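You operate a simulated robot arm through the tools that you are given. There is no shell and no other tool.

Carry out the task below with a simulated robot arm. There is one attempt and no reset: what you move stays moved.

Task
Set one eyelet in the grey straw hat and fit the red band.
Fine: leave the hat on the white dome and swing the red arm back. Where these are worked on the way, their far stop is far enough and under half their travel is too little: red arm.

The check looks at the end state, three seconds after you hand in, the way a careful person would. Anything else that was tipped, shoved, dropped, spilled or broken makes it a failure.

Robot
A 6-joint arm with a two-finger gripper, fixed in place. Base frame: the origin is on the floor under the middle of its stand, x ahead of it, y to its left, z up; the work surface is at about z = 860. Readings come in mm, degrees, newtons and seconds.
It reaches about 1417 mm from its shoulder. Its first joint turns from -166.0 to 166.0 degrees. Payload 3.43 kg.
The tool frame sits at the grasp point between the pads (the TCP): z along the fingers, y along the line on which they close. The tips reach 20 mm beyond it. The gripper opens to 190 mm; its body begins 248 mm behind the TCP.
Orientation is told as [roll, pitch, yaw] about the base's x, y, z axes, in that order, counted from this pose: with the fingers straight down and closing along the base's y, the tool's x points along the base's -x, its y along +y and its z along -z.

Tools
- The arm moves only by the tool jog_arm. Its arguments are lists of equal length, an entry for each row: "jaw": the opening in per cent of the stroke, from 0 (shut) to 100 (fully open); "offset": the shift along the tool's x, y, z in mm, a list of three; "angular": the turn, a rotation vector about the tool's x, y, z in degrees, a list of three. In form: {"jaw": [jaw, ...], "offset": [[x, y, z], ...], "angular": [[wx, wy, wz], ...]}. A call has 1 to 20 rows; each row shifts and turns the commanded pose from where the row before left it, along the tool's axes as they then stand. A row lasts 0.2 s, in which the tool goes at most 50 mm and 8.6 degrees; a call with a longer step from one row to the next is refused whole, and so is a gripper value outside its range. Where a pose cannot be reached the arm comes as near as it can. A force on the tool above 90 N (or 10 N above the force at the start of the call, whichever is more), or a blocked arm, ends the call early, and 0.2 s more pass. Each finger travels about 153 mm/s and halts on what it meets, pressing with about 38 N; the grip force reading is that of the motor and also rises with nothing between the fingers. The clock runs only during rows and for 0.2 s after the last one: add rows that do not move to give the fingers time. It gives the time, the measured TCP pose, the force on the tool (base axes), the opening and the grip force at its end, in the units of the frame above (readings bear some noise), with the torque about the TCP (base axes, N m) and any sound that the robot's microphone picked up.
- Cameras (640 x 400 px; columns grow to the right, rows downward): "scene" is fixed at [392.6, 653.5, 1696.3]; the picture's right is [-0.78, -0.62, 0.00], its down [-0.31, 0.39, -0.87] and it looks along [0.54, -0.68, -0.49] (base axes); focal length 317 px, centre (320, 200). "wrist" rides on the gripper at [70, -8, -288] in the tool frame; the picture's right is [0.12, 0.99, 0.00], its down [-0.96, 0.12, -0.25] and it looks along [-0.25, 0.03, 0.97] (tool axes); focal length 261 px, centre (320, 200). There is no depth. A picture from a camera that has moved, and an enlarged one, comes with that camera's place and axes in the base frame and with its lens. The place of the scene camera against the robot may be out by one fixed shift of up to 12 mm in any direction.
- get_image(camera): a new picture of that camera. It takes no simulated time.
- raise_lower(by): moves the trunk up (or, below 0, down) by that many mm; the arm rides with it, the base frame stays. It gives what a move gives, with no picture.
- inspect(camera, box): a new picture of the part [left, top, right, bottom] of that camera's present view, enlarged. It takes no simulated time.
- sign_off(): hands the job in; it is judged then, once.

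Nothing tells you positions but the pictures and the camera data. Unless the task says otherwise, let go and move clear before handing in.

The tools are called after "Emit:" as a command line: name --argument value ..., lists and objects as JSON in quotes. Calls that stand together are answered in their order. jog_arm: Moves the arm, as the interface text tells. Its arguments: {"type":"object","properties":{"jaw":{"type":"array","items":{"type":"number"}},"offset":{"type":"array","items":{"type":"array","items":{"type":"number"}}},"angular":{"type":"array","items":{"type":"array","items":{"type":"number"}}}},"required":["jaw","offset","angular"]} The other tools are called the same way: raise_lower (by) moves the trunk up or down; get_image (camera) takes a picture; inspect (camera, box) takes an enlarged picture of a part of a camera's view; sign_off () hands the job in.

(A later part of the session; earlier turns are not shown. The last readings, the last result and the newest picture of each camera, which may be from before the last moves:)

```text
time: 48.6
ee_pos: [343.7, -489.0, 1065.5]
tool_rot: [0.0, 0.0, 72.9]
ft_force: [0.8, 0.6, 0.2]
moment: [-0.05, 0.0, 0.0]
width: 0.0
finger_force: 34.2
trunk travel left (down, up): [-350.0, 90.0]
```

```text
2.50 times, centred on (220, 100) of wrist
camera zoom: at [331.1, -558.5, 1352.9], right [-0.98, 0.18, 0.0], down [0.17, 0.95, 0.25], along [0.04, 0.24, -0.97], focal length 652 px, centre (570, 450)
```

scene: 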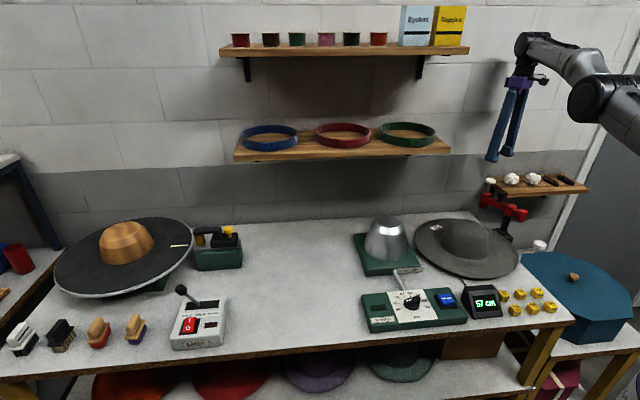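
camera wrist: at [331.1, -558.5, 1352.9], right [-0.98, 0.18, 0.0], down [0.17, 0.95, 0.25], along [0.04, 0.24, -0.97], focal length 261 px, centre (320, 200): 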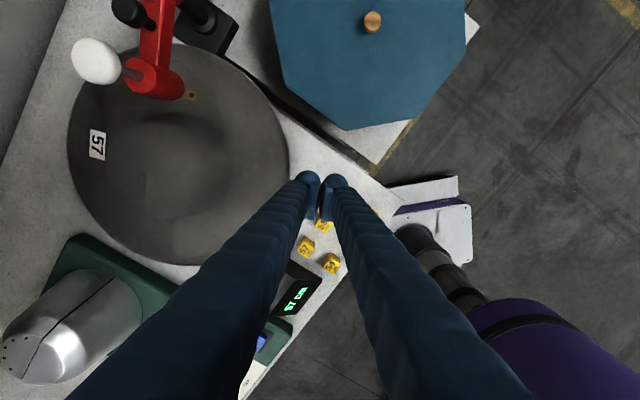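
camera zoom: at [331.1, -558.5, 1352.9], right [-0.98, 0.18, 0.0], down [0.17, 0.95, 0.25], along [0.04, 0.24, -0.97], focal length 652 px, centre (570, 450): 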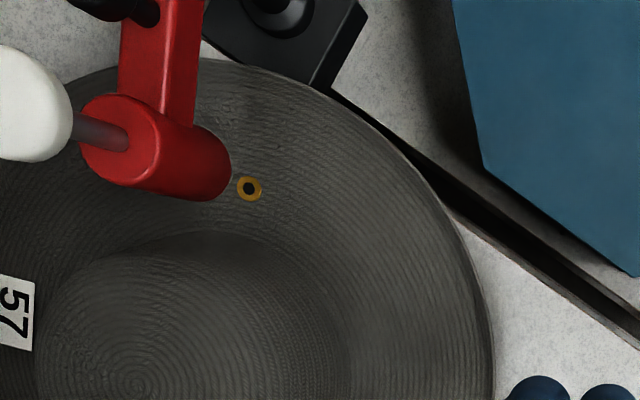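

One brass eyelet is set cleanly in the brim. Now I'll go back above the knob, grip it again without pressing it, and swing the arm back.

Emit:
jog_arm --jaw '[0, 0, 0, 0, 0, 0, 0, 20, 34, 34]' --offset '[[15.6, -33.1, -20], [15.6, -33.1, -20], [15.6, -33.1, -20], [15.6, -33.1, -20], [15.6, -33.1, 0], [15.6, -33.1, 0], [15.6, -33.1, 0], [-0.5, -0.9, 0], [0, 0, 0], [0, 0, 0]]' --angular '[[0, 0, 0], [0, 0, 0], [0, 0, 0], [0, 0, 0], [0, 0, 0], [0, 0, 0], [0, 0, 0], [0, 0, 3.5], [0, 0, 3.5], [0, 0, 0]]'

Emit:
inspect --camera "wrist" --box '[240, 100, 400, 240]'

```text
time: 50.8
ee_pos: [535.4, -661.6, 1145.8]
tool_rot: [-0.1, 0.0, 65.9]
ft_force: [0.1, 0.4, 0.2]
moment: [0.02, -0.05, 0.0]
width: 64.8
finger_force: 0.0
trunk travel left (down, up): [-350.0, 90.0]
```

```text
2.86 times, centred on (320, 170) of wrist
camera zoom: at [514.0, -729.4, 1432.8], right [-0.96, 0.3, 0.0], down [0.29, 0.93, 0.25], along [0.07, 0.24, -0.97], focal length 745 px, centre (320, 286)
```

zoom: 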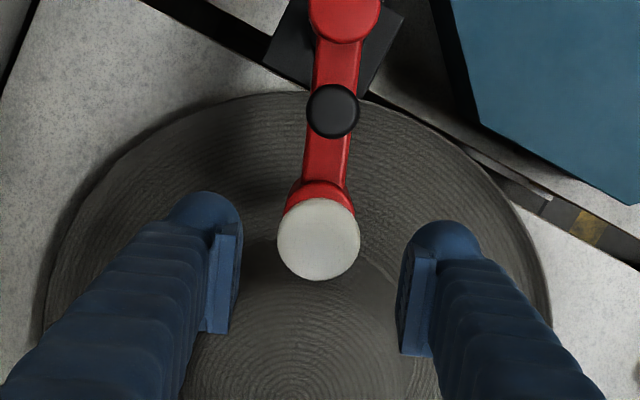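

The knob is centred between the fingers. I'll lower, close, and swing back in steps.

Emit:
jog_arm --jaw '[34, 34, 34, 34, 34, 28, 20, 15, 15]' --offset '[[0.5, 0, 25], [0, 0, 25], [0, 0, 20], [0, 0, 12], [0, 0, 0], [0, 0, 0], [0, 0, 0], [0, 0, 0], [0, 0, 0]]' --angular '[[0, 0, 0], [0, 0, 0], [0, 0, 0], [0, 0, 0], [0, 0, 0], [0, 0, 0], [0, 0, 0], [0, 0, 0], [0, 0, 0]]'

Emit:
inspect --camera "scene" --box '[440, 160, 540, 260]'

```text
time: 52.8
ee_pos: [535.4, -662.1, 1062.7]
tool_rot: [0.0, 0.0, 66.0]
ft_force: [-0.4, 0.0, -0.6]
moment: [-0.01, 0.03, -0.01]
width: 37.1
finger_force: 44.9
trunk travel left (down, up): [-350.0, 90.0]
```

```text
4.00 times, centred on (490, 210) of scene
camera zoom: at [392.6, 653.5, 1696.3], right [-0.78, -0.62, 0.0], down [-0.31, 0.39, -0.87], along [0.54, -0.68, -0.49], focal length 1268 px, centre (-360, 160)
```

zoom: 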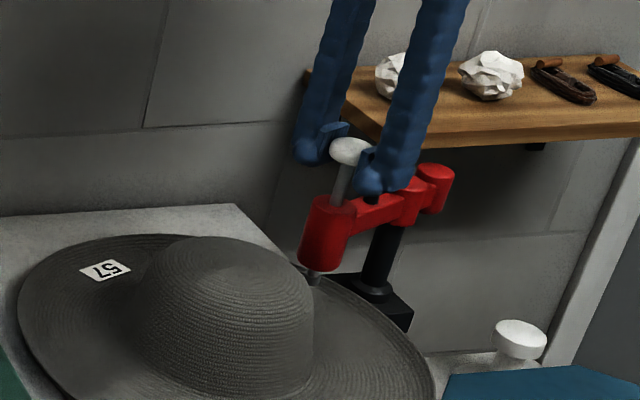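

Emit:
jog_arm --jaw '[15, 15, 15, 15, 15]' --offset '[[0.89, -14.56, 0], [0.89, -14.56, 0], [0.89, -14.56, 0], [0.89, -14.56, 0], [0, 0, 0]]' --angular '[[0, 0, 7], [0, 0, 7], [0, 0, 7], [0, 0, 7], [0, 0, 0]]'

Emit:
inspect --camera "wrist" --box '[220, 80, 420, 240]'

```text
time: 54.0
ee_pos: [581.9, -698.3, 1062.5]
tool_rot: [0.0, 0.0, 37.9]
ft_force: [-1.2, 0.2, -1.4]
moment: [0.01, -0.01, -0.17]
width: 37.3
finger_force: 44.4
trunk travel left (down, up): [-350.0, 90.0]
```

```text
2.50 times, centred on (320, 160) of wrist
camera zoom: at [530.2, -747.8, 1350.5], right [-0.7, 0.71, 0.0], down [0.69, 0.68, 0.25], along [0.17, 0.17, -0.97], focal length 652 px, centre (320, 300)
```

zoom: 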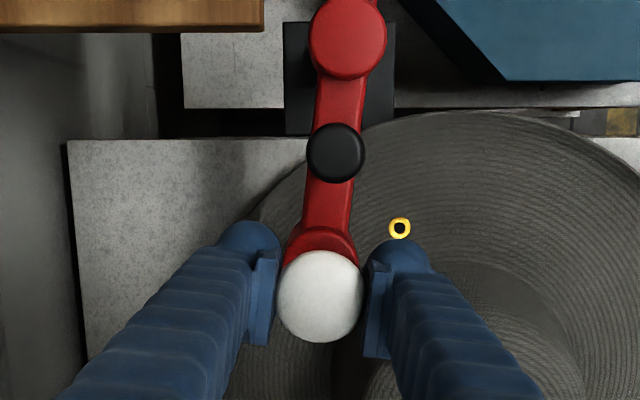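

The swing back tracks with almost no side force and the eyelet shows in the brim, so I'll continue the arc.

Emit:
jog_arm --jaw '[15, 15, 15, 15, 15, 15, 15]' --offset '[[0.89, -14.56, 0], [0.89, -14.56, 0], [0.89, -14.56, 0], [0.89, -14.56, 0], [0.89, -14.56, 0], [0.89, -14.56, 0], [0, 0, 0]]' --angular '[[0, 0, 7], [0, 0, 7], [0, 0, 7], [0, 0, 7], [0, 0, 7], [0, 0, 7], [0, 0, 0]]'

Emit:
inspect --camera "wrist" --box '[220, 80, 420, 240]'

Emit:
inspect --camera "scene" --box '[440, 140, 560, 260]'

```text
time: 55.6
ee_pos: [606.2, -780.1, 1063.7]
tool_rot: [0.0, 0.1, -4.1]
ft_force: [-3.1, 0.7, -3.1]
moment: [-0.02, 0.17, -0.08]
width: 37.2
finger_force: 44.8
trunk travel left (down, up): [-350.0, 90.0]
```

```text
2.50 times, centred on (320, 160) of wrist
camera zoom: at [534.8, -784.0, 1350.6], right [-0.05, 1.0, 0.0], down [0.97, 0.05, 0.25], along [0.25, 0.01, -0.97], focal length 652 px, centre (320, 300)
```

zoom: 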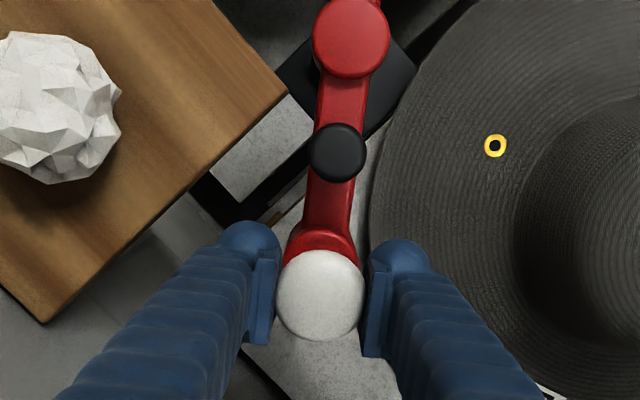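

```text
3.33 times, centred on (500, 200) of scene
camera zoom: at [392.6, 653.5, 1696.3], right [-0.78, -0.62, 0.0], down [-0.31, 0.39, -0.87], along [0.54, -0.68, -0.49], focal length 1056 px, centre (-280, 200)
```

zoom: 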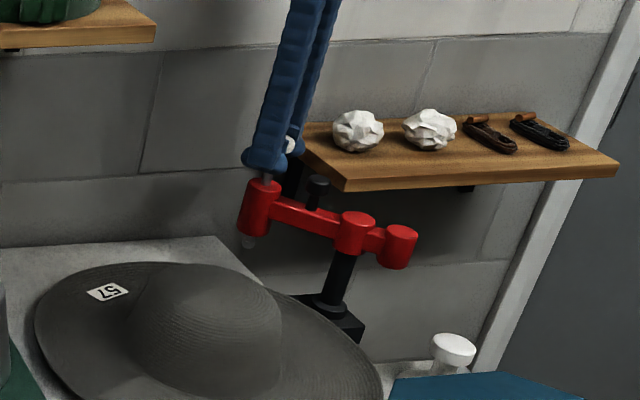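

Emit:
jog_arm --jaw '[15, 15, 15, 15]' --offset '[[0.9, -14.56, 0.5], [0.6, -10.4, 0], [0.3, -4.2, 0], [0, 0, 0]]' --angular '[[0, 0, 7], [0, 0, 5], [0, 0, 2], [0, 0, 0]]'

```text
time: 56.6
ee_pos: [600.1, -808.1, 1061.8]
tool_rot: [0.1, 0.0, -18.1]
ft_force: [-3.5, 0.6, 0.9]
moment: [-0.05, -0.02, -0.06]
width: 37.4
finger_force: 45.2
trunk travel left (down, up): [-350.0, 90.0]
```

Emit:
jog_arm --jaw '[15, 15, 15, 15]' --offset '[[0.3, -2.6, 0], [0.1, -2.0, 0], [0, 0, 0], [0, 0, 0]]' --angular '[[0, 0, 1], [0, 0, 1], [0, 0, 0], [0, 0, 0]]'

Emit:
inspect --camera "wrist" --box '[220, 80, 420, 240]'

```text
time: 57.6
ee_pos: [599.2, -811.5, 1062.3]
tool_rot: [0.0, 0.0, -20.0]
ft_force: [2.8, 11.4, 1.8]
moment: [-0.04, -0.02, -0.04]
width: 37.3
finger_force: 45.2
trunk travel left (down, up): [-350.0, 90.0]
```

```text
2.50 times, centred on (320, 160) of wrist
camera zoom: at [529.6, -795.6, 1350.0], right [0.23, 0.97, 0.0], down [0.94, -0.22, 0.25], along [0.24, -0.06, -0.97], focal length 652 px, centre (320, 300)
```

zoom: 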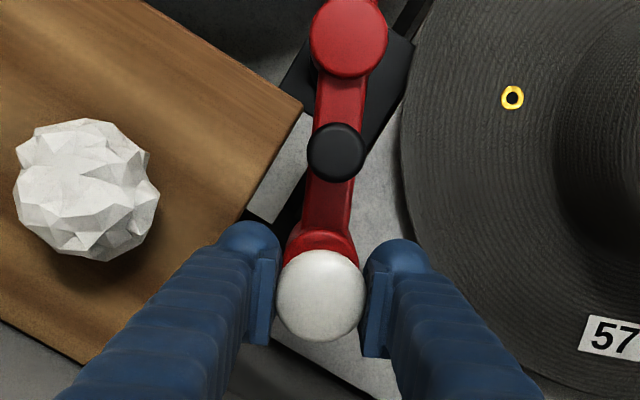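

The arm is back at its start stop (11 N resistance, same position as at first). I'll open, rise clear and check.

Emit:
jog_arm --jaw '[20, 28, 34, 34, 34, 34, 34, 34]' --offset '[[0, 0, 0], [0, 0, 0], [0, 0, 0], [0, 0, -20], [0, 0, -35], [0, 0, -40], [0, 0, -40], [0, 0, 0]]' --angular '[[0, 0, 0], [0, 0, 0], [0, 0, 0], [0, 0, 0], [0, 0, 0], [0, 0, 0], [0, 0, 0], [0, 0, 0]]'

Emit:
get_image --camera "wrist"

Emit:
get_image --camera "scene"

```text
time: 59.4
ee_pos: [586.7, -798.9, 1192.6]
tool_rot: [0.1, -0.1, -20.0]
ft_force: [0.0, 0.1, 0.2]
moment: [0.03, -0.04, 0.01]
width: 64.7
finger_force: 0.1
out of reach, approached as far as the arm can: row 6, 7
trunk travel left (down, up): [-350.0, 90.0]
```

```text
taken
camera wrist: at [517.2, -783.0, 1481.1], right [0.23, 0.97, 0.0], down [0.94, -0.22, 0.25], along [0.24, -0.06, -0.97], focal length 261 px, centre (320, 200)
```

wrist: 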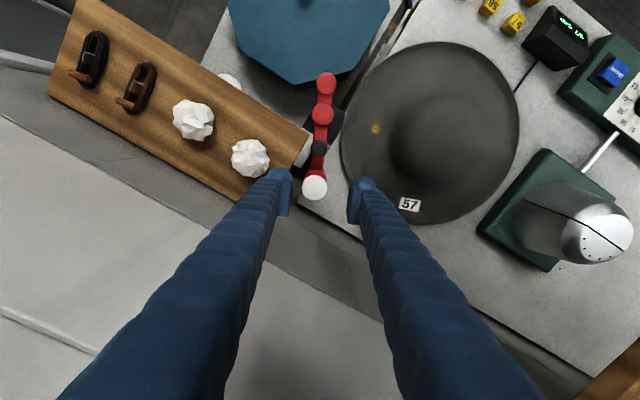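

```text
taken
```

scene: 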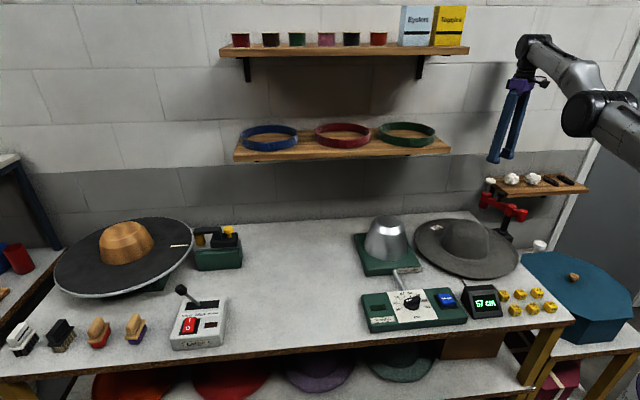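

The arm is back, the hat undisturbed, and the gauge reads 57. Now the red band: I'll travel back along the room side to a position in front of the band shelf.

Emit:
jog_arm --jaw '[34, 34, 34, 34, 34, 34, 40, 50, 50, 50, 50, 50, 50, 50, 50, 50, 50, 50, 50]' --offset '[[21.8, 27.4, -17.8], [21.8, 27.4, -17.8], [21.8, 27.4, -17.8], [21.8, 27.4, -17.8], [21.8, 27.4, -17.8], [21.8, 27.4, -17.8], [0.4, 40, -11.1], [0.4, 40, -11.1], [0.4, 40, -11.1], [0.4, 40, -11.1], [0.4, 40, -11.1], [0.4, 40, -11.1], [0.4, 40, -11.1], [0.4, 40, -11.1], [0.4, 40, -11.1], [0, 0, 0], [0, 0, 0], [0, 0, 0], [0, 0, 0]]' --angular '[[0, 0, 0], [0, 0, 0], [0, 0, 0], [0, 0, 0], [0, 0, 0], [0, 0, 0], [0, 0, 0], [0, 0, 0], [0, 0, 0], [0, 0, 0], [0, 0, 0], [0, 0, 0], [0, 0, 0], [0, 0, 0], [0, 0, 0], [0, 0, 8.3], [0, 0, 8.3], [0, 0, 8.4], [0, 0, 0]]'

Emit:
get_image --camera "wrist"

Emit:
get_image --camera "scene"

```text
time: 63.4
ee_pos: [662.6, -688.9, 1312.2]
tool_rot: [0.0, 0.3, -45.0]
ft_force: [0.4, -0.1, 0.1]
moment: [0.02, 0.04, -0.02]
width: 95.2
finger_force: 0.0
out of reach, approached as far as the arm can: row 1, 2, 3, 4, 5, 6, 7, 8, 9, 10, 11, 12, 13, 14, 15
trunk travel left (down, up): [-350.0, 90.0]
```

```text
taken
camera wrist: at [607.3, -645.8, 1600.6], right [0.62, 0.79, 0.0], down [0.76, -0.6, 0.24], along [0.19, -0.15, -0.97], focal length 261 px, centre (320, 200)
```

wrist: 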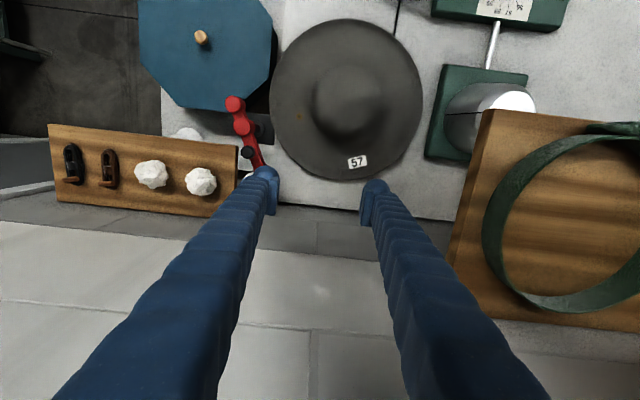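

```text
taken
```

scene: 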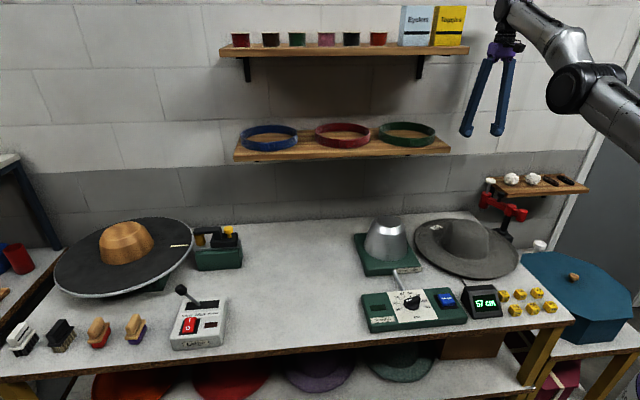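

The arm rode along its reach boundary, but nothing was touched. I'll back straight out into the room and then go to the standoff position.

Emit:
jog_arm --jaw '[50, 50, 50, 50, 50, 50, 50, 50, 50, 50, 50, 50, 50, 50]' --offset '[[40, 0, 0], [40, 0, 0], [40, 0, 0], [40, 0, 0], [40, 0, 0], [22, 35.9, -11], [22, 35.9, -11], [22, 35.9, -11], [22, 35.9, -11], [22, 35.9, -11], [22, 35.9, -11], [22, 35.9, -11], [22, 35.9, -11], [0, 0, 0]]' --angular '[[0, 0, 0], [0, 0, 0], [0, 0, 0], [0, 0, 0], [0, 0, 0], [0, 0, 0], [0, 0, 0], [0, 0, 0], [0, 0, 0], [0, 0, 0], [0, 0, 0], [0, 0, 0], [0, 0, 0], [0, 0, 0]]'

Emit:
get_image --camera "scene"

```text
time: 66.4
ee_pos: [667.8, -680.4, 1319.4]
tool_rot: [0.0, 0.4, -45.0]
ft_force: [-0.3, 0.4, -0.7]
moment: [0.01, 0.01, 0.05]
width: 94.8
finger_force: 0.1
out of reach, approached as far as the arm can: row 1, 2, 3, 4, 5, 6, 7, 8, 9, 10, 11, 12, 13
trunk travel left (down, up): [-350.0, 90.0]
```

```text
taken
```

scene: 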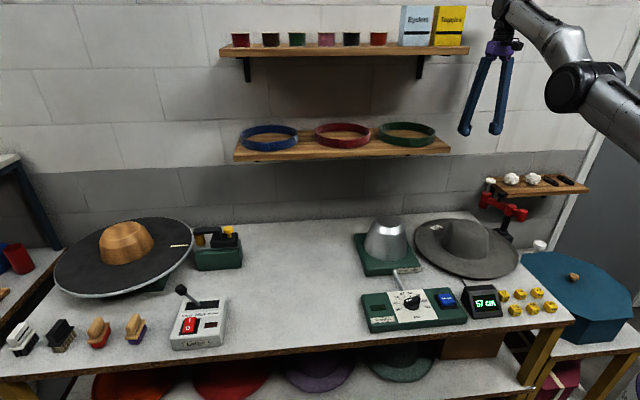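

The arm is stretched to its limit there, so an inward move doesn't resolve. Descending worked before, so I'll go down first and then retreat roomward.

Emit:
jog_arm --jaw '[50, 50, 50, 50, 50]' --offset '[[0, 0, 30], [0, 0, 40], [0, 0, 40], [0, 0, 20], [0, 0, 0]]' --angular '[[0, 0, 0], [0, 0, 0], [0, 0, 0], [0, 0, 0], [0, 0, 0]]'

```text
time: 67.6
ee_pos: [680.6, -696.9, 1260.0]
tool_rot: [0.0, 0.3, -45.0]
ft_force: [0.1, -0.3, -0.1]
moment: [-0.04, -0.05, -0.01]
width: 95.1
finger_force: 0.1
out of reach, approached as far as the arm can: row 1, 2, 3, 4
trunk travel left (down, up): [-350.0, 90.0]
```

The arm is straight at the elbow, so the solver sticks. I'll ease it out by moving down along the reach sphere with only a slight inward part.

Emit:
jog_arm --jaw '[50, 50]' --offset '[[-9, 0, 38], [0, 0, 0]]' --angular '[[0, 0, 0], [0, 0, 0]]'

```text
time: 68.2
ee_pos: [688.6, -704.4, 1222.5]
tool_rot: [-0.1, 0.1, -45.0]
ft_force: [0.3, -0.5, 0.5]
moment: [0.08, -0.07, 0.02]
width: 95.0
finger_force: 0.1
trunk travel left (down, up): [-350.0, 90.0]
```

Emit:
jog_arm --jaw '[50, 50, 50, 50]' --offset '[[-5, 0, 38], [-1, 0, 38], [3, 0, 38], [0, 0, 0]]' --angular '[[0, 0, 0], [0, 0, 0], [0, 0, 0], [0, 0, 0]]'

```text
time: 69.2
ee_pos: [705.5, -722.4, 1111.5]
tool_rot: [0.0, 0.3, -45.0]
ft_force: [0.4, 0.4, 0.0]
moment: [0.05, -0.04, 0.01]
width: 95.0
finger_force: 0.1
out of reach, approached as far as the arm can: row 1, 2, 3
trunk travel left (down, up): [-350.0, 90.0]
```

Emit:
get_image --camera "scene"

Emit:
inspect --camera "scene" --box '[440, 0, 640, 200]'

Emit:
get_image --camera "wrist"

```text
taken
```

scene: 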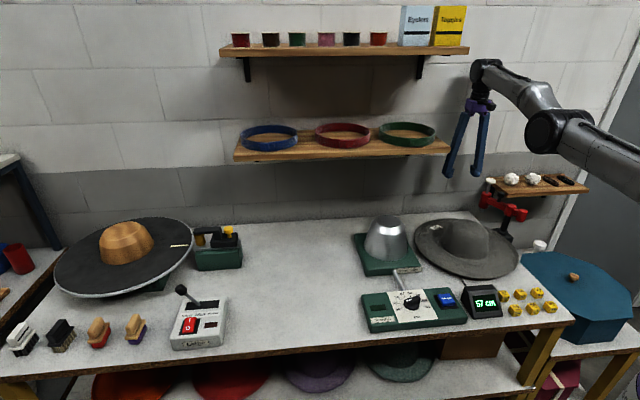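

```text
2.00 times, centred on (540, 100) of scene
camera zoom: at [392.6, 653.5, 1696.3], right [-0.78, -0.62, 0.0], down [-0.31, 0.39, -0.87], along [0.54, -0.68, -0.49], focal length 634 px, centre (-120, 400)
```

zoom: 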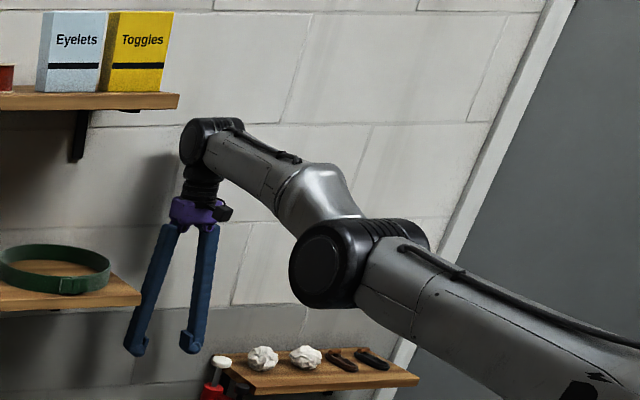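

```text
taken
camera wrist: at [649.9, -678.8, 1400.4], right [0.62, 0.79, 0.0], down [0.76, -0.6, 0.24], along [0.19, -0.15, -0.97], focal length 261 px, centre (320, 200)
```

wrist: 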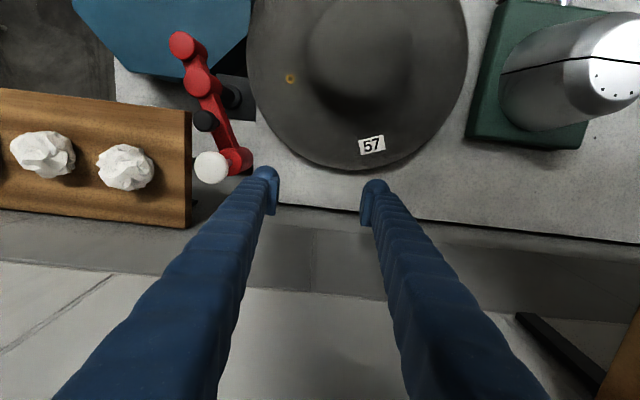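

The pattern suggests the elbow passed slightly through straight and is at its limit on the wrong side. I'll raise a bit to get away from the wall, straighten fully outward, then drop so it bends the right way.

Emit:
jog_arm --jaw '[50, 50, 50, 50, 50]' --offset '[[8, 0, -40], [9, 0, -40], [10, 0, -40], [5, 0, -19], [0, 0, 0]]' --angular '[[0, 0, 0], [0, 0, 0], [0, 0, 0], [0, 0, 0], [0, 0, 0]]'

```text
time: 70.4
ee_pos: [683.8, -698.8, 1249.9]
tool_rot: [0.0, 0.2, -45.0]
ft_force: [0.2, -0.1, 0.1]
moment: [0.0, -0.01, 0.01]
width: 94.7
finger_force: 0.1
trunk travel left (down, up): [-350.0, 90.0]
```

Emit:
jog_arm --jaw '[50, 50, 50, 50]' --offset '[[-5, 0, 2], [-5, 0, 2], [-4, 0, 5], [0, 0, 0]]' --angular '[[0, 0, 0], [0, 0, 0], [0, 0, 0], [0, 0, 0]]'

```text
time: 71.4
ee_pos: [687.1, -704.1, 1240.6]
tool_rot: [0.0, 0.1, -45.0]
ft_force: [0.0, -0.3, -0.5]
moment: [-0.01, 0.01, -0.01]
width: 94.8
finger_force: 0.1
out of reach, approached as far as the arm can: row 2, 3
trunk travel left (down, up): [-350.0, 90.0]
```

Emit:
jog_arm --jaw '[50, 50, 50, 50, 50]' --offset '[[-1.5, 0, 0], [-1.5, 0, 0], [-1.5, 0, 0], [-1.5, 0, 0], [0, 0, 0]]' --angular '[[0, 0, 0], [0, 0, 0], [0, 0, 0], [0, 0, 0], [0, 0, 0]]'

```text
time: 72.6
ee_pos: [688.5, -704.4, 1239.6]
tool_rot: [-0.1, 0.0, -45.1]
ft_force: [-1.0, -0.1, 0.4]
moment: [0.01, -0.01, 0.01]
width: 94.8
finger_force: 0.0
out of reach, approached as far as the arm can: row 3
trunk travel left (down, up): [-350.0, 90.0]
```

Emit:
jog_arm --jaw '[50, 50]' --offset '[[0, 0, 0], [0, 0, 0]]' --angular '[[0, -6, 0], [0, 0, 0]]'

```text
time: 73.2
ee_pos: [690.8, -707.2, 1236.1]
tool_rot: [0.0, -5.8, -45.0]
ft_force: [0.8, -0.7, -1.5]
moment: [0.19, 0.19, -0.03]
width: 94.9
finger_force: 0.2
trunk travel left (down, up): [-350.0, 90.0]
```

The tilt worked without a reach flag, so the elbow is bending properly again. I'll back out roomward.

Emit:
jog_arm --jaw '[50, 50, 50]' --offset '[[25, 0, 3], [35, 0, 4], [0, 0, 0]]' --angular '[[0, 0, 0], [0, 0, 0], [0, 0, 0]]'

```text
time: 74.0
ee_pos: [649.5, -662.5, 1225.2]
tool_rot: [-0.1, -5.9, -45.0]
ft_force: [0.1, 0.6, 0.5]
moment: [-0.02, 0.13, -0.01]
width: 95.1
finger_force: 0.1
trunk travel left (down, up): [-350.0, 90.0]
```

Free of the limit. I'll go further roomward, then raise to the band's level.

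Emit:
jog_arm --jaw '[50, 50, 50, 50, 50, 50, 50, 50, 50, 50]' --offset '[[45, 0, -4.7], [45, 0, -4.7], [45, 0, -4.7], [45, 0, -4.7], [45, 0, -4.7], [-4.2, 0, -39.8], [-4.2, 0, -39.8], [-4.2, 0, -39.8], [-4.2, 0, -39.8], [0, 0, 0]]' --angular '[[0, 0, 0], [0, 0, 0], [0, 0, 0], [0, 0, 0], [0, 0, 0], [0, 0, 0], [0, 0, 0], [0, 0, 0], [0, 0, 0], [0, 0, 0]]'

```text
time: 76.2
ee_pos: [487.1, -503.5, 1386.1]
tool_rot: [-0.1, -6.1, -44.9]
ft_force: [0.9, 0.1, -0.3]
moment: [-0.03, 0.04, 0.01]
width: 95.0
finger_force: 0.1
trunk travel left (down, up): [-350.0, 90.0]
```

Emit:
jog_arm --jaw '[50, 50, 50, 50, 50, 50, 50, 50, 50, 50, 50, 50, 50, 50]' --offset '[[0, 45, 0], [0, 45, 0], [0, 45, 0], [0, 45, 0], [0, 45, 0], [0, 45, 0], [0, 45, 0], [0, 45, 0], [0, 45, 0], [0, 45, 0], [0, 45, 0], [0, 45, 0], [0, 45, 0], [0, 0, 0]]' --angular '[[0, -3, 0], [0, -3, 0], [0, -3, 0], [0, -3, 0], [0, -3, 0], [0, -3, 0], [0, -3, 0], [0, -3, 0], [0, -3, 0], [0, -3, 0], [0, -3, 0], [0, -3, 0], [0, -3, 0], [0, 0, 0]]'

Emit:
get_image --camera "wrist"

Emit:
get_image --camera "scene"

```text
time: 79.2
ee_pos: [901.4, -89.6, 1388.4]
tool_rot: [0.0, -45.0, -45.0]
ft_force: [-0.5, 0.2, 0.7]
moment: [0.07, -0.05, 0.04]
width: 95.0
finger_force: 0.1
trunk travel left (down, up): [-350.0, 90.0]
```

```text
taken
camera wrist: at [715.4, 83.2, 1541.1], right [0.64, 0.76, -0.08], down [0.44, -0.28, 0.86], along [0.63, -0.59, -0.51], focal length 261 px, centre (320, 200)
```

wrist: 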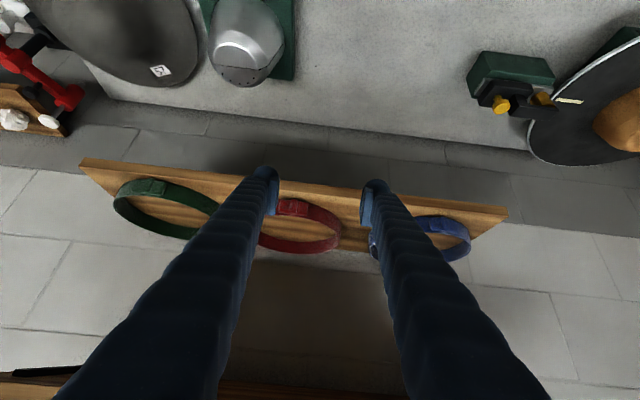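

```text
taken
```

scene: 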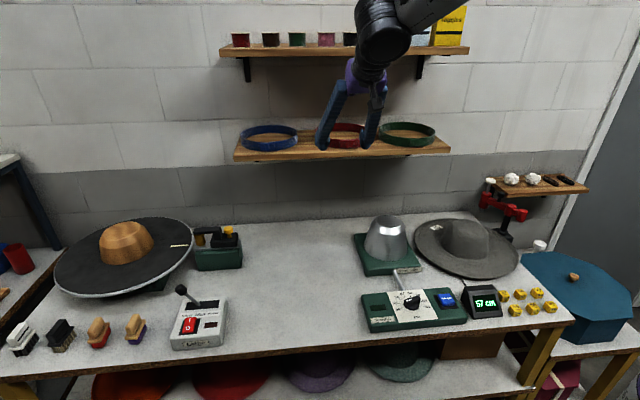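

The band, with its bow toward the room, sits between the fingers in the view. I'll zoom in to measure it.

Emit:
inspect --camera "wrist" --box '[240, 170, 380, 270]'

Emit:
inspect --camera "scene" --box '[290, 60, 410, 170]'

Emit:
inspect --camera "wrist" --box '[60, 140, 540, 280]'

```text
4.00 times, centred on (310, 220) of wrist
camera zoom: at [715.4, 83.2, 1541.1], right [0.64, 0.76, -0.08], down [0.44, -0.28, 0.86], along [0.63, -0.59, -0.51], focal length 1043 px, centre (360, 120)
```

zoom: 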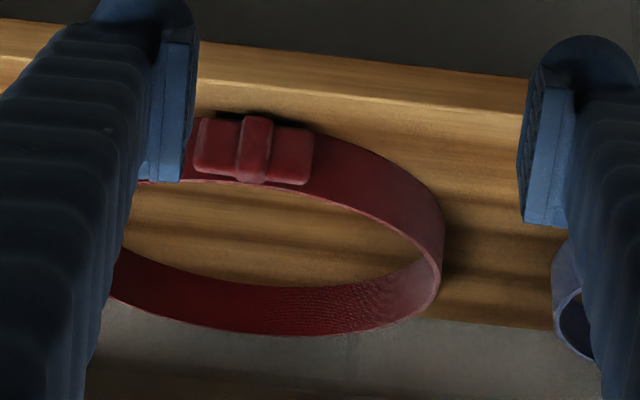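

```text
3.64 times, centred on (350, 115) of scene
camera zoom: at [392.6, 653.5, 1696.3], right [-0.78, -0.62, 0.0], down [-0.31, 0.39, -0.87], along [0.54, -0.68, -0.49], focal length 1152 px, centre (211, 509)
```

zoom: 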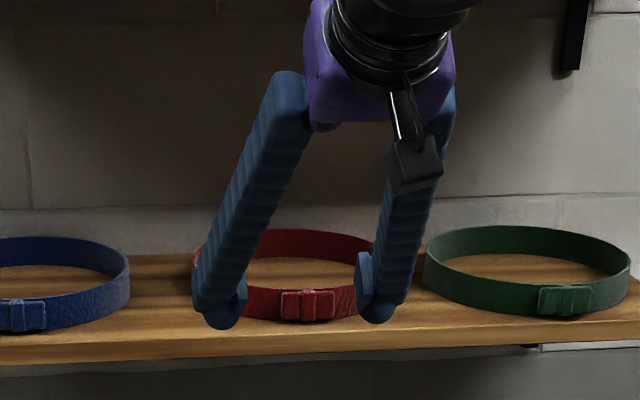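

```text
1.33 times, centred on (300, 210) of wrist
camera zoom: at [715.4, 83.2, 1541.1], right [0.64, 0.76, -0.08], down [0.44, -0.28, 0.86], along [0.63, -0.59, -0.51], focal length 348 px, centre (347, 187)
```

zoom: 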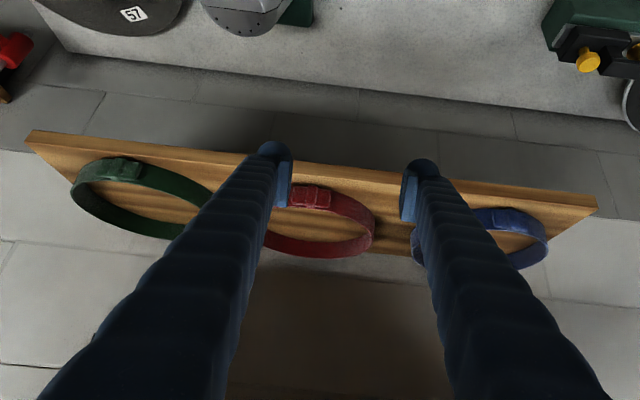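

The bow is about (985,-227,1321). I'll tilt further to 65° and move to a standoff about 70 mm in front of it.

Emit:
jog_arm --jaw '[50, 50, 50, 50, 50, 50, 50]' --offset '[[0, 0, 0], [0, 0, 0], [0, 0, 0], [7, -12.7, 29.5], [7, -12.7, 29.5], [7, -12.6, 29.4], [0, 0, 0]]' --angular '[[0, -6.67, 0], [0, -6.67, 0], [0, -6.66, 0], [0, 0, 0], [0, 0, 0], [0, 0, 0], [0, 0, 0]]'

Emit:
get_image --camera "wrist"

Emit:
inspect --camera "scene" --box '[290, 60, 410, 170]'

Emit:
inspect --camera "wrist" --box '[230, 150, 410, 280]'

```text
time: 80.8
ee_pos: [924.6, -168.3, 1330.0]
tool_rot: [0.0, -65.0, -45.1]
ft_force: [-1.0, 0.5, 0.1]
moment: [0.07, -0.01, 0.09]
width: 95.1
finger_force: 0.0
trunk travel left (down, up): [-350.0, 90.0]
```

```text
taken
camera wrist: at [712.5, 31.2, 1388.2], right [0.67, 0.74, -0.11], down [0.21, -0.05, 0.98], along [0.71, -0.67, -0.19], focal length 261 px, centre (320, 200)
```

wrist: 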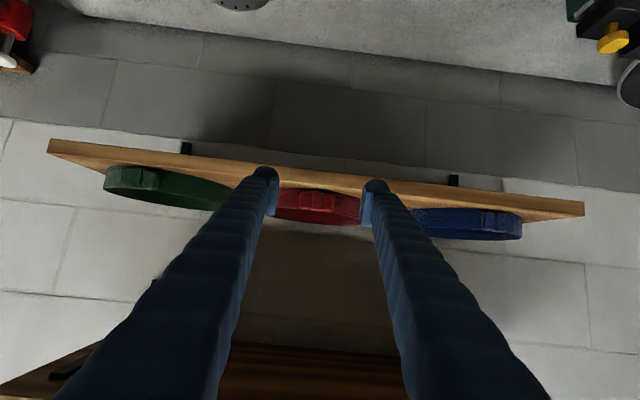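

```text
3.64 times, centred on (350, 115) of scene
camera zoom: at [392.6, 653.5, 1696.3], right [-0.78, -0.62, 0.0], down [-0.31, 0.39, -0.87], along [0.54, -0.68, -0.49], focal length 1152 px, centre (211, 509)
```

zoom: 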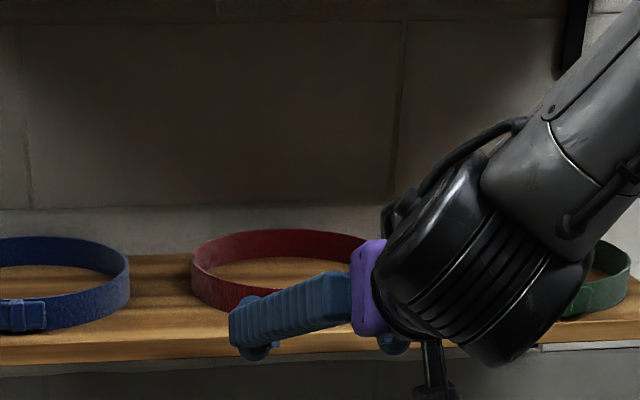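

```text
3.08 times, centred on (320, 215) of wrist
camera zoom: at [712.5, 31.2, 1388.2], right [0.67, 0.74, -0.11], down [0.21, -0.05, 0.98], along [0.71, -0.67, -0.19], focal length 802 px, centre (320, 154)
```

zoom: 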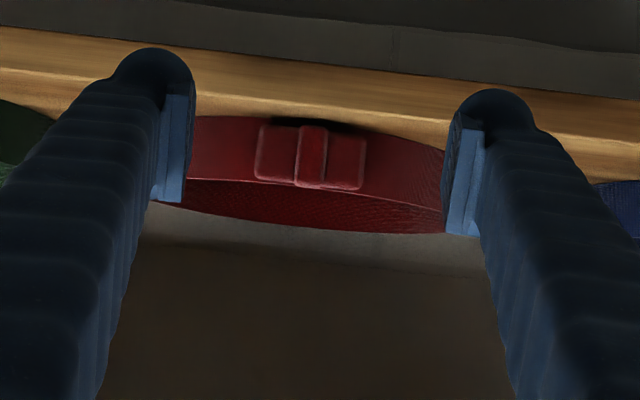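

Two views agree that the bow centre is at (985.5,-231,1319), with the shelf top at about 1302. I'll tilt to 80°, nearly horizontal, for a fuller grip on the bow, and edge closer.

Emit:
jog_arm --jaw '[50, 50, 50, 50]' --offset '[[0, 0, 0], [0, 0, 0], [-9.4, -1.3, 36.3], [0, 0, 0]]' --angular '[[0, -7.5, 0], [0, -7.5, 0], [0, 0, 0], [0, 0, 0]]'

Emit:
get_image --camera "wrist"

Emit:
inspect --camera "wrist" --box '[230, 150, 410, 280]'

Emit:
inspect --camera "scene" --box '[290, 60, 410, 170]'

```text
time: 81.8
ee_pos: [950.7, -193.2, 1330.9]
tool_rot: [0.0, -80.0, -45.0]
ft_force: [-0.2, -0.7, -0.2]
moment: [0.03, 0.03, 0.1]
width: 95.1
finger_force: 0.1
trunk travel left (down, up): [-350.0, 90.0]
```

```text
taken
camera wrist: at [735.6, 8.2, 1313.0], right [0.69, 0.72, -0.12], down [0.03, 0.14, 0.99], along [0.73, -0.68, 0.07], focal length 261 px, centre (320, 200)
```

wrist: 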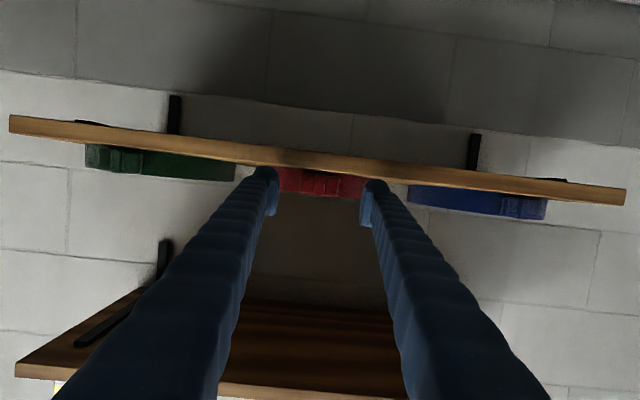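

```text
3.08 times, centred on (320, 215) of wrist
camera zoom: at [735.6, 8.2, 1313.0], right [0.69, 0.72, -0.12], down [0.03, 0.14, 0.99], along [0.73, -0.68, 0.07], focal length 802 px, centre (320, 154)
```

zoom: 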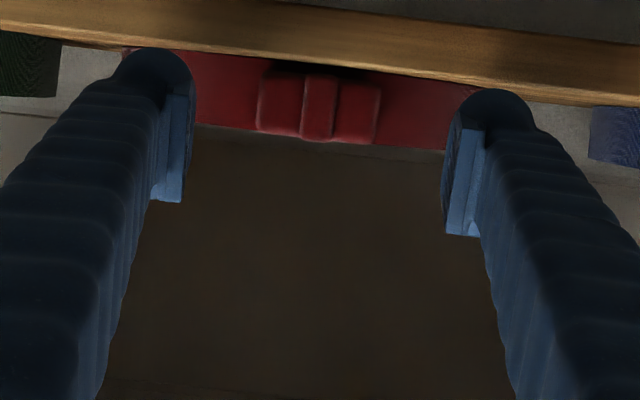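

```text
3.64 times, centred on (350, 115) of scene
camera zoom: at [392.6, 653.5, 1696.3], right [-0.78, -0.62, 0.0], down [-0.31, 0.39, -0.87], along [0.54, -0.68, -0.49], focal length 1152 px, centre (211, 509)
```

zoom: 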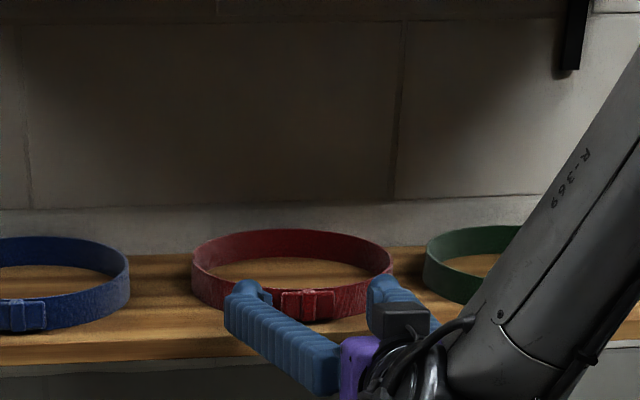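

The bow is centred between the pads. I'll advance to straddle it, keeping the feet just above the shelf top.

Emit:
jog_arm --jaw '[50, 45, 45, 45]' --offset '[[-5.5, 0, 14], [-3, 0, 12], [-1.5, 0, 6.7], [0, 0, 0]]' --angular '[[0, 0, 0], [0, 0, 0], [0, 0, 0], [0, 0, 0]]'

Emit:
inspect --camera "wrist" --box '[230, 150, 410, 280]'

Emit:
inspect --camera "scene" --box '[300, 100, 390, 170]'

```text
time: 82.8
ee_pos: [974.4, -218.6, 1336.3]
tool_rot: [-0.2, -80.0, -44.7]
ft_force: [0.8, -0.7, 0.1]
moment: [-0.03, -0.02, 0.03]
width: 85.3
finger_force: 0.0
trunk travel left (down, up): [-350.0, 90.0]
```

```text
3.08 times, centred on (320, 215) of wrist
camera zoom: at [759.4, -15.6, 1317.8], right [0.69, 0.72, -0.12], down [0.03, 0.14, 0.99], along [0.73, -0.68, 0.07], focal length 802 px, centre (320, 154)
```

zoom: 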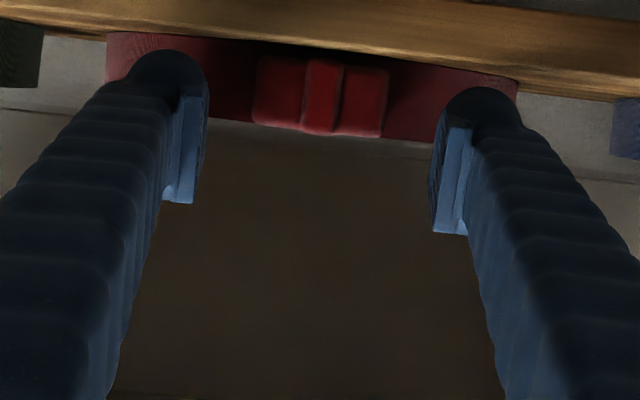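

```text
5.71 times, centred on (345, 135) of scene
camera zoom: at [392.6, 653.5, 1696.3], right [-0.78, -0.62, 0.0], down [-0.31, 0.39, -0.87], along [0.54, -0.68, -0.49], focal length 1811 px, centre (177, 571)
```

zoom: 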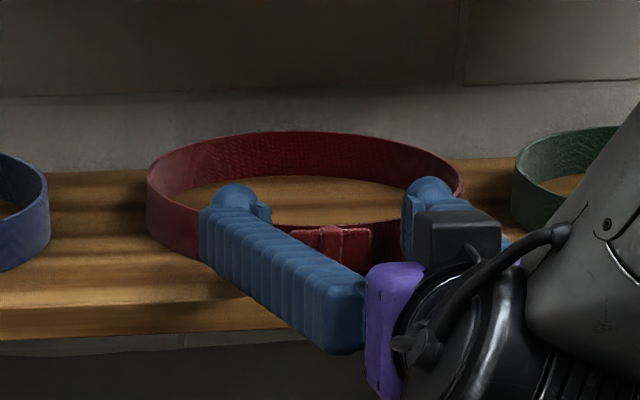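

Emit:
jog_arm --jaw '[45, 45, 45]' --offset '[[-0.6, 0, 3.5], [0, 0, 2], [0, 0, 0]]' --angular '[[0, 0, 0], [0, 0, 0], [0, 0, 0]]'

Emit:
inspect --camera "wrist" --box '[230, 150, 410, 280]'

```text
time: 83.6
ee_pos: [978.1, -222.1, 1337.6]
tool_rot: [-0.2, -80.1, -44.8]
ft_force: [-0.2, 0.5, 0.7]
moment: [-0.01, -0.03, 0.04]
width: 85.4
finger_force: 0.1
trunk travel left (down, up): [-350.0, 90.0]
```

```text
3.08 times, centred on (320, 215) of wrist
camera zoom: at [762.9, -19.4, 1317.2], right [0.69, 0.72, -0.12], down [0.03, 0.14, 0.99], along [0.73, -0.68, 0.07], focal length 802 px, centre (320, 154)
```

zoom: 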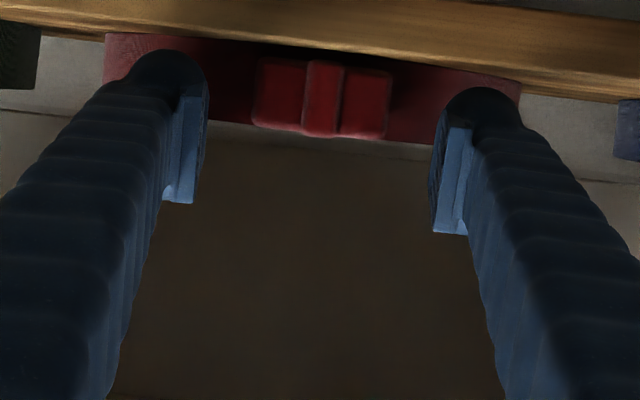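

Emit:
jog_arm --jaw '[45, 45, 38, 33, 28, 22, 22]' --offset '[[3, 0, 1], [0, 0, 1], [0, 0, 0], [0, 0, 0], [0, 0, 0], [0, 0, 0], [0, 0, 0]]' --angular '[[0, 0, 0], [0, 0, 0], [0, 0, 0], [0, 0, 0], [0, 0, 0], [0, 0, 0], [0, 0, 0]]'

Emit:
inspect --camera "wrist" --box '[230, 150, 410, 280]'

Emit:
inspect --camera "scene" --box '[300, 100, 390, 170]'

```text
time: 85.2
ee_pos: [980.1, -223.0, 1333.2]
tool_rot: [-0.1, -80.0, -44.8]
ft_force: [-0.4, 1.0, 0.4]
moment: [0.08, 0.09, 0.04]
width: 60.7
finger_force: 38.0
trunk travel left (down, up): [-350.0, 90.0]
```

```text
3.08 times, centred on (320, 215) of wrist
camera zoom: at [764.0, -20.5, 1314.1], right [0.69, 0.72, -0.12], down [0.03, 0.14, 0.99], along [0.73, -0.68, 0.07], focal length 802 px, centre (320, 154)
```

zoom: 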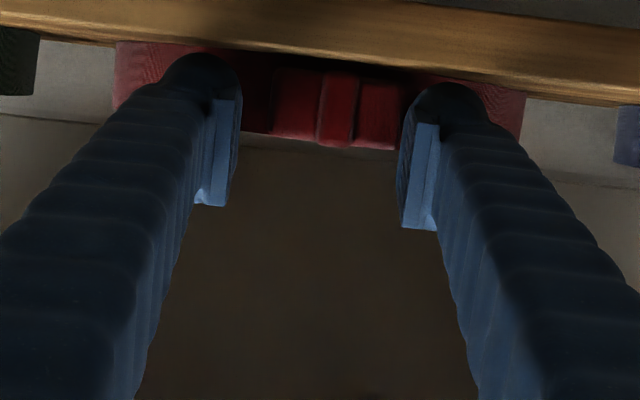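

```text
5.71 times, centred on (345, 135) of scene
camera zoom: at [392.6, 653.5, 1696.3], right [-0.78, -0.62, 0.0], down [-0.31, 0.39, -0.87], along [0.54, -0.68, -0.49], focal length 1811 px, centre (177, 571)
```

zoom: 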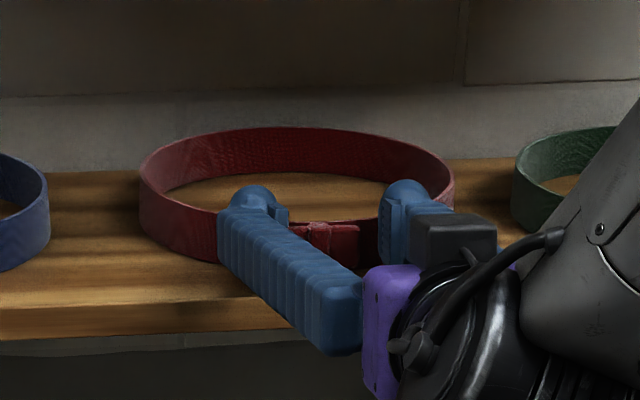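

Emit:
inspect --camera "wrist" --box '[280, 160, 370, 220]'

Emit:
inspect --camera "scene" --box '[325, 120, 375, 155]'

```text
6.67 times, centred on (325, 190) of wrist
camera zoom: at [764.0, -20.5, 1314.1], right [0.69, 0.72, -0.12], down [0.03, 0.14, 0.99], along [0.73, -0.68, 0.07], focal length 1738 px, centre (287, 267)
```

zoom: 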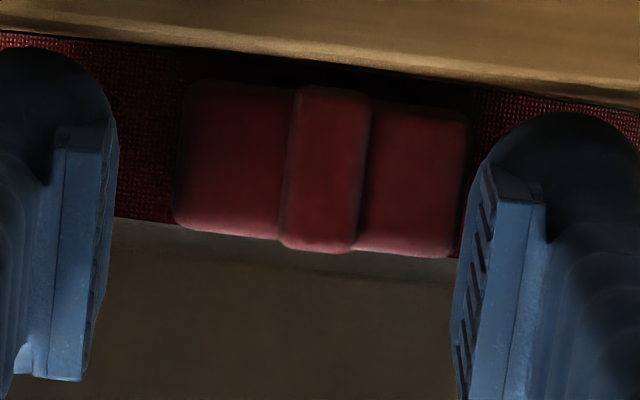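

```text
11.43 times, centred on (350, 138) of scene
camera zoom: at [392.6, 653.5, 1696.3], right [-0.78, -0.62, 0.0], down [-0.31, 0.39, -0.87], along [0.54, -0.68, -0.49], focal length 3622 px, centre (-23, 914)
```

zoom: 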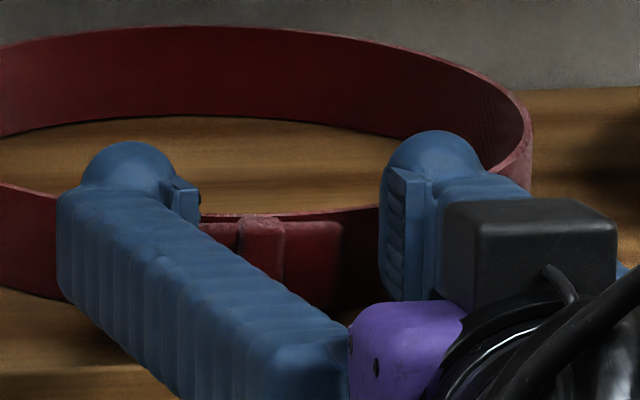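

The fingers stopped at 60.7 mm with 38 N and the band shifted a few mm sideways. I'll lift only 12 mm, still over the shelf, to test the hold.

Emit:
jog_arm --jaw '[22, 22, 22, 22]' --offset '[[-4, 0, -0.7], [-4, 0, -0.7], [-4, 0, -0.7], [0, 0, 0]]' --angular '[[0, 0, 0], [0, 0, 0], [0, 0, 0], [0, 0, 0]]'

Emit:
inspect --camera "wrist" --box '[230, 150, 410, 280]'

Emit:
inspect --camera "scene" --box '[300, 100, 390, 170]'

```text
time: 86.2
ee_pos: [979.8, -223.4, 1345.2]
tool_rot: [-0.4, -80.0, -44.6]
ft_force: [-0.1, 0.5, -0.3]
moment: [0.01, 0.04, -0.01]
width: 49.6
finger_force: 38.4
trunk travel left (down, up): [-350.0, 90.0]
```

```text
3.08 times, centred on (320, 215) of wrist
camera zoom: at [764.3, -20.1, 1325.9], right [0.69, 0.72, -0.12], down [0.03, 0.14, 0.99], along [0.73, -0.68, 0.07], focal length 802 px, centre (320, 154)
```

zoom: 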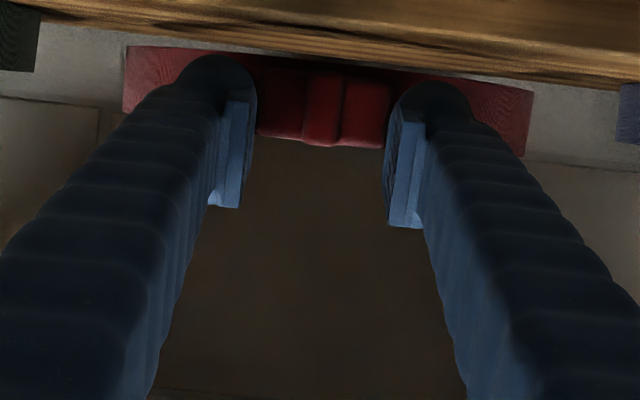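

```text
5.71 times, centred on (345, 135) of scene
camera zoom: at [392.6, 653.5, 1696.3], right [-0.78, -0.62, 0.0], down [-0.31, 0.39, -0.87], along [0.54, -0.68, -0.49], focal length 1811 px, centre (177, 571)
```

zoom: 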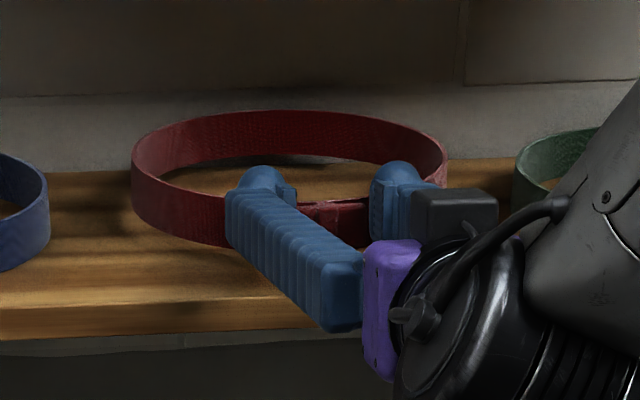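

The band lifted level and the pads settled onto the bow at 49.6 mm. I'll lift a bit more and look again before retracting.

Emit:
jog_arm --jaw '[18, 18, 18, 18, 18]' --offset '[[-6, 0, -1], [-8, 0, -1.4], [-8, 0, -1.4], [-6, 0, -1], [0, 0, 0]]' --angular '[[0, 0, 0], [0, 0, 0], [0, 0, 0], [0, 0, 0], [0, 0, 0]]'

Emit:
get_image --camera "wrist"

Emit:
inspect --camera "scene" --box '[290, 90, 400, 170]'

```text
time: 87.4
ee_pos: [979.7, -223.4, 1374.4]
tool_rot: [-0.3, -80.0, -44.8]
ft_force: [-0.1, 0.4, -0.6]
moment: [0.02, 0.01, -0.02]
width: 49.6
finger_force: 37.9
trunk travel left (down, up): [-350.0, 90.0]
```

```text
taken
camera wrist: at [764.5, -20.5, 1354.5], right [0.69, 0.72, -0.12], down [0.03, 0.14, 0.99], along [0.73, -0.68, 0.07], focal length 261 px, centre (320, 200)
```

wrist: 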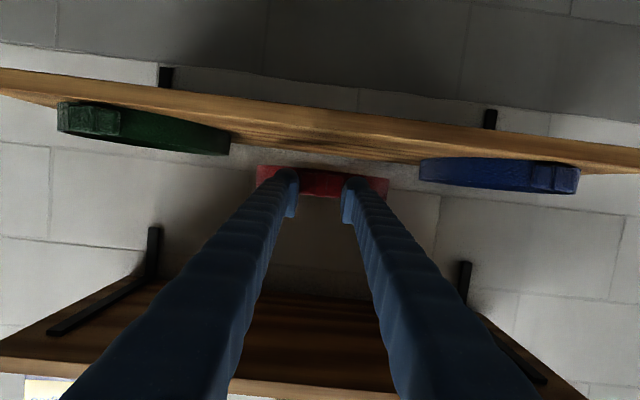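

```text
5.00 times, centred on (345, 130) of scene
camera zoom: at [392.6, 653.5, 1696.3], right [-0.78, -0.62, 0.0], down [-0.31, 0.39, -0.87], along [0.54, -0.68, -0.49], focal length 1584 px, centre (195, 550)
```

zoom: 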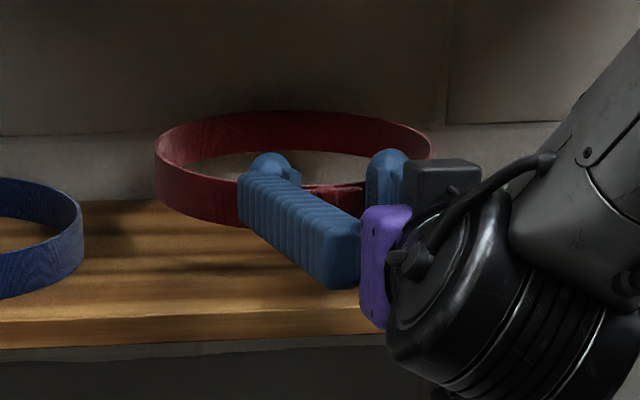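

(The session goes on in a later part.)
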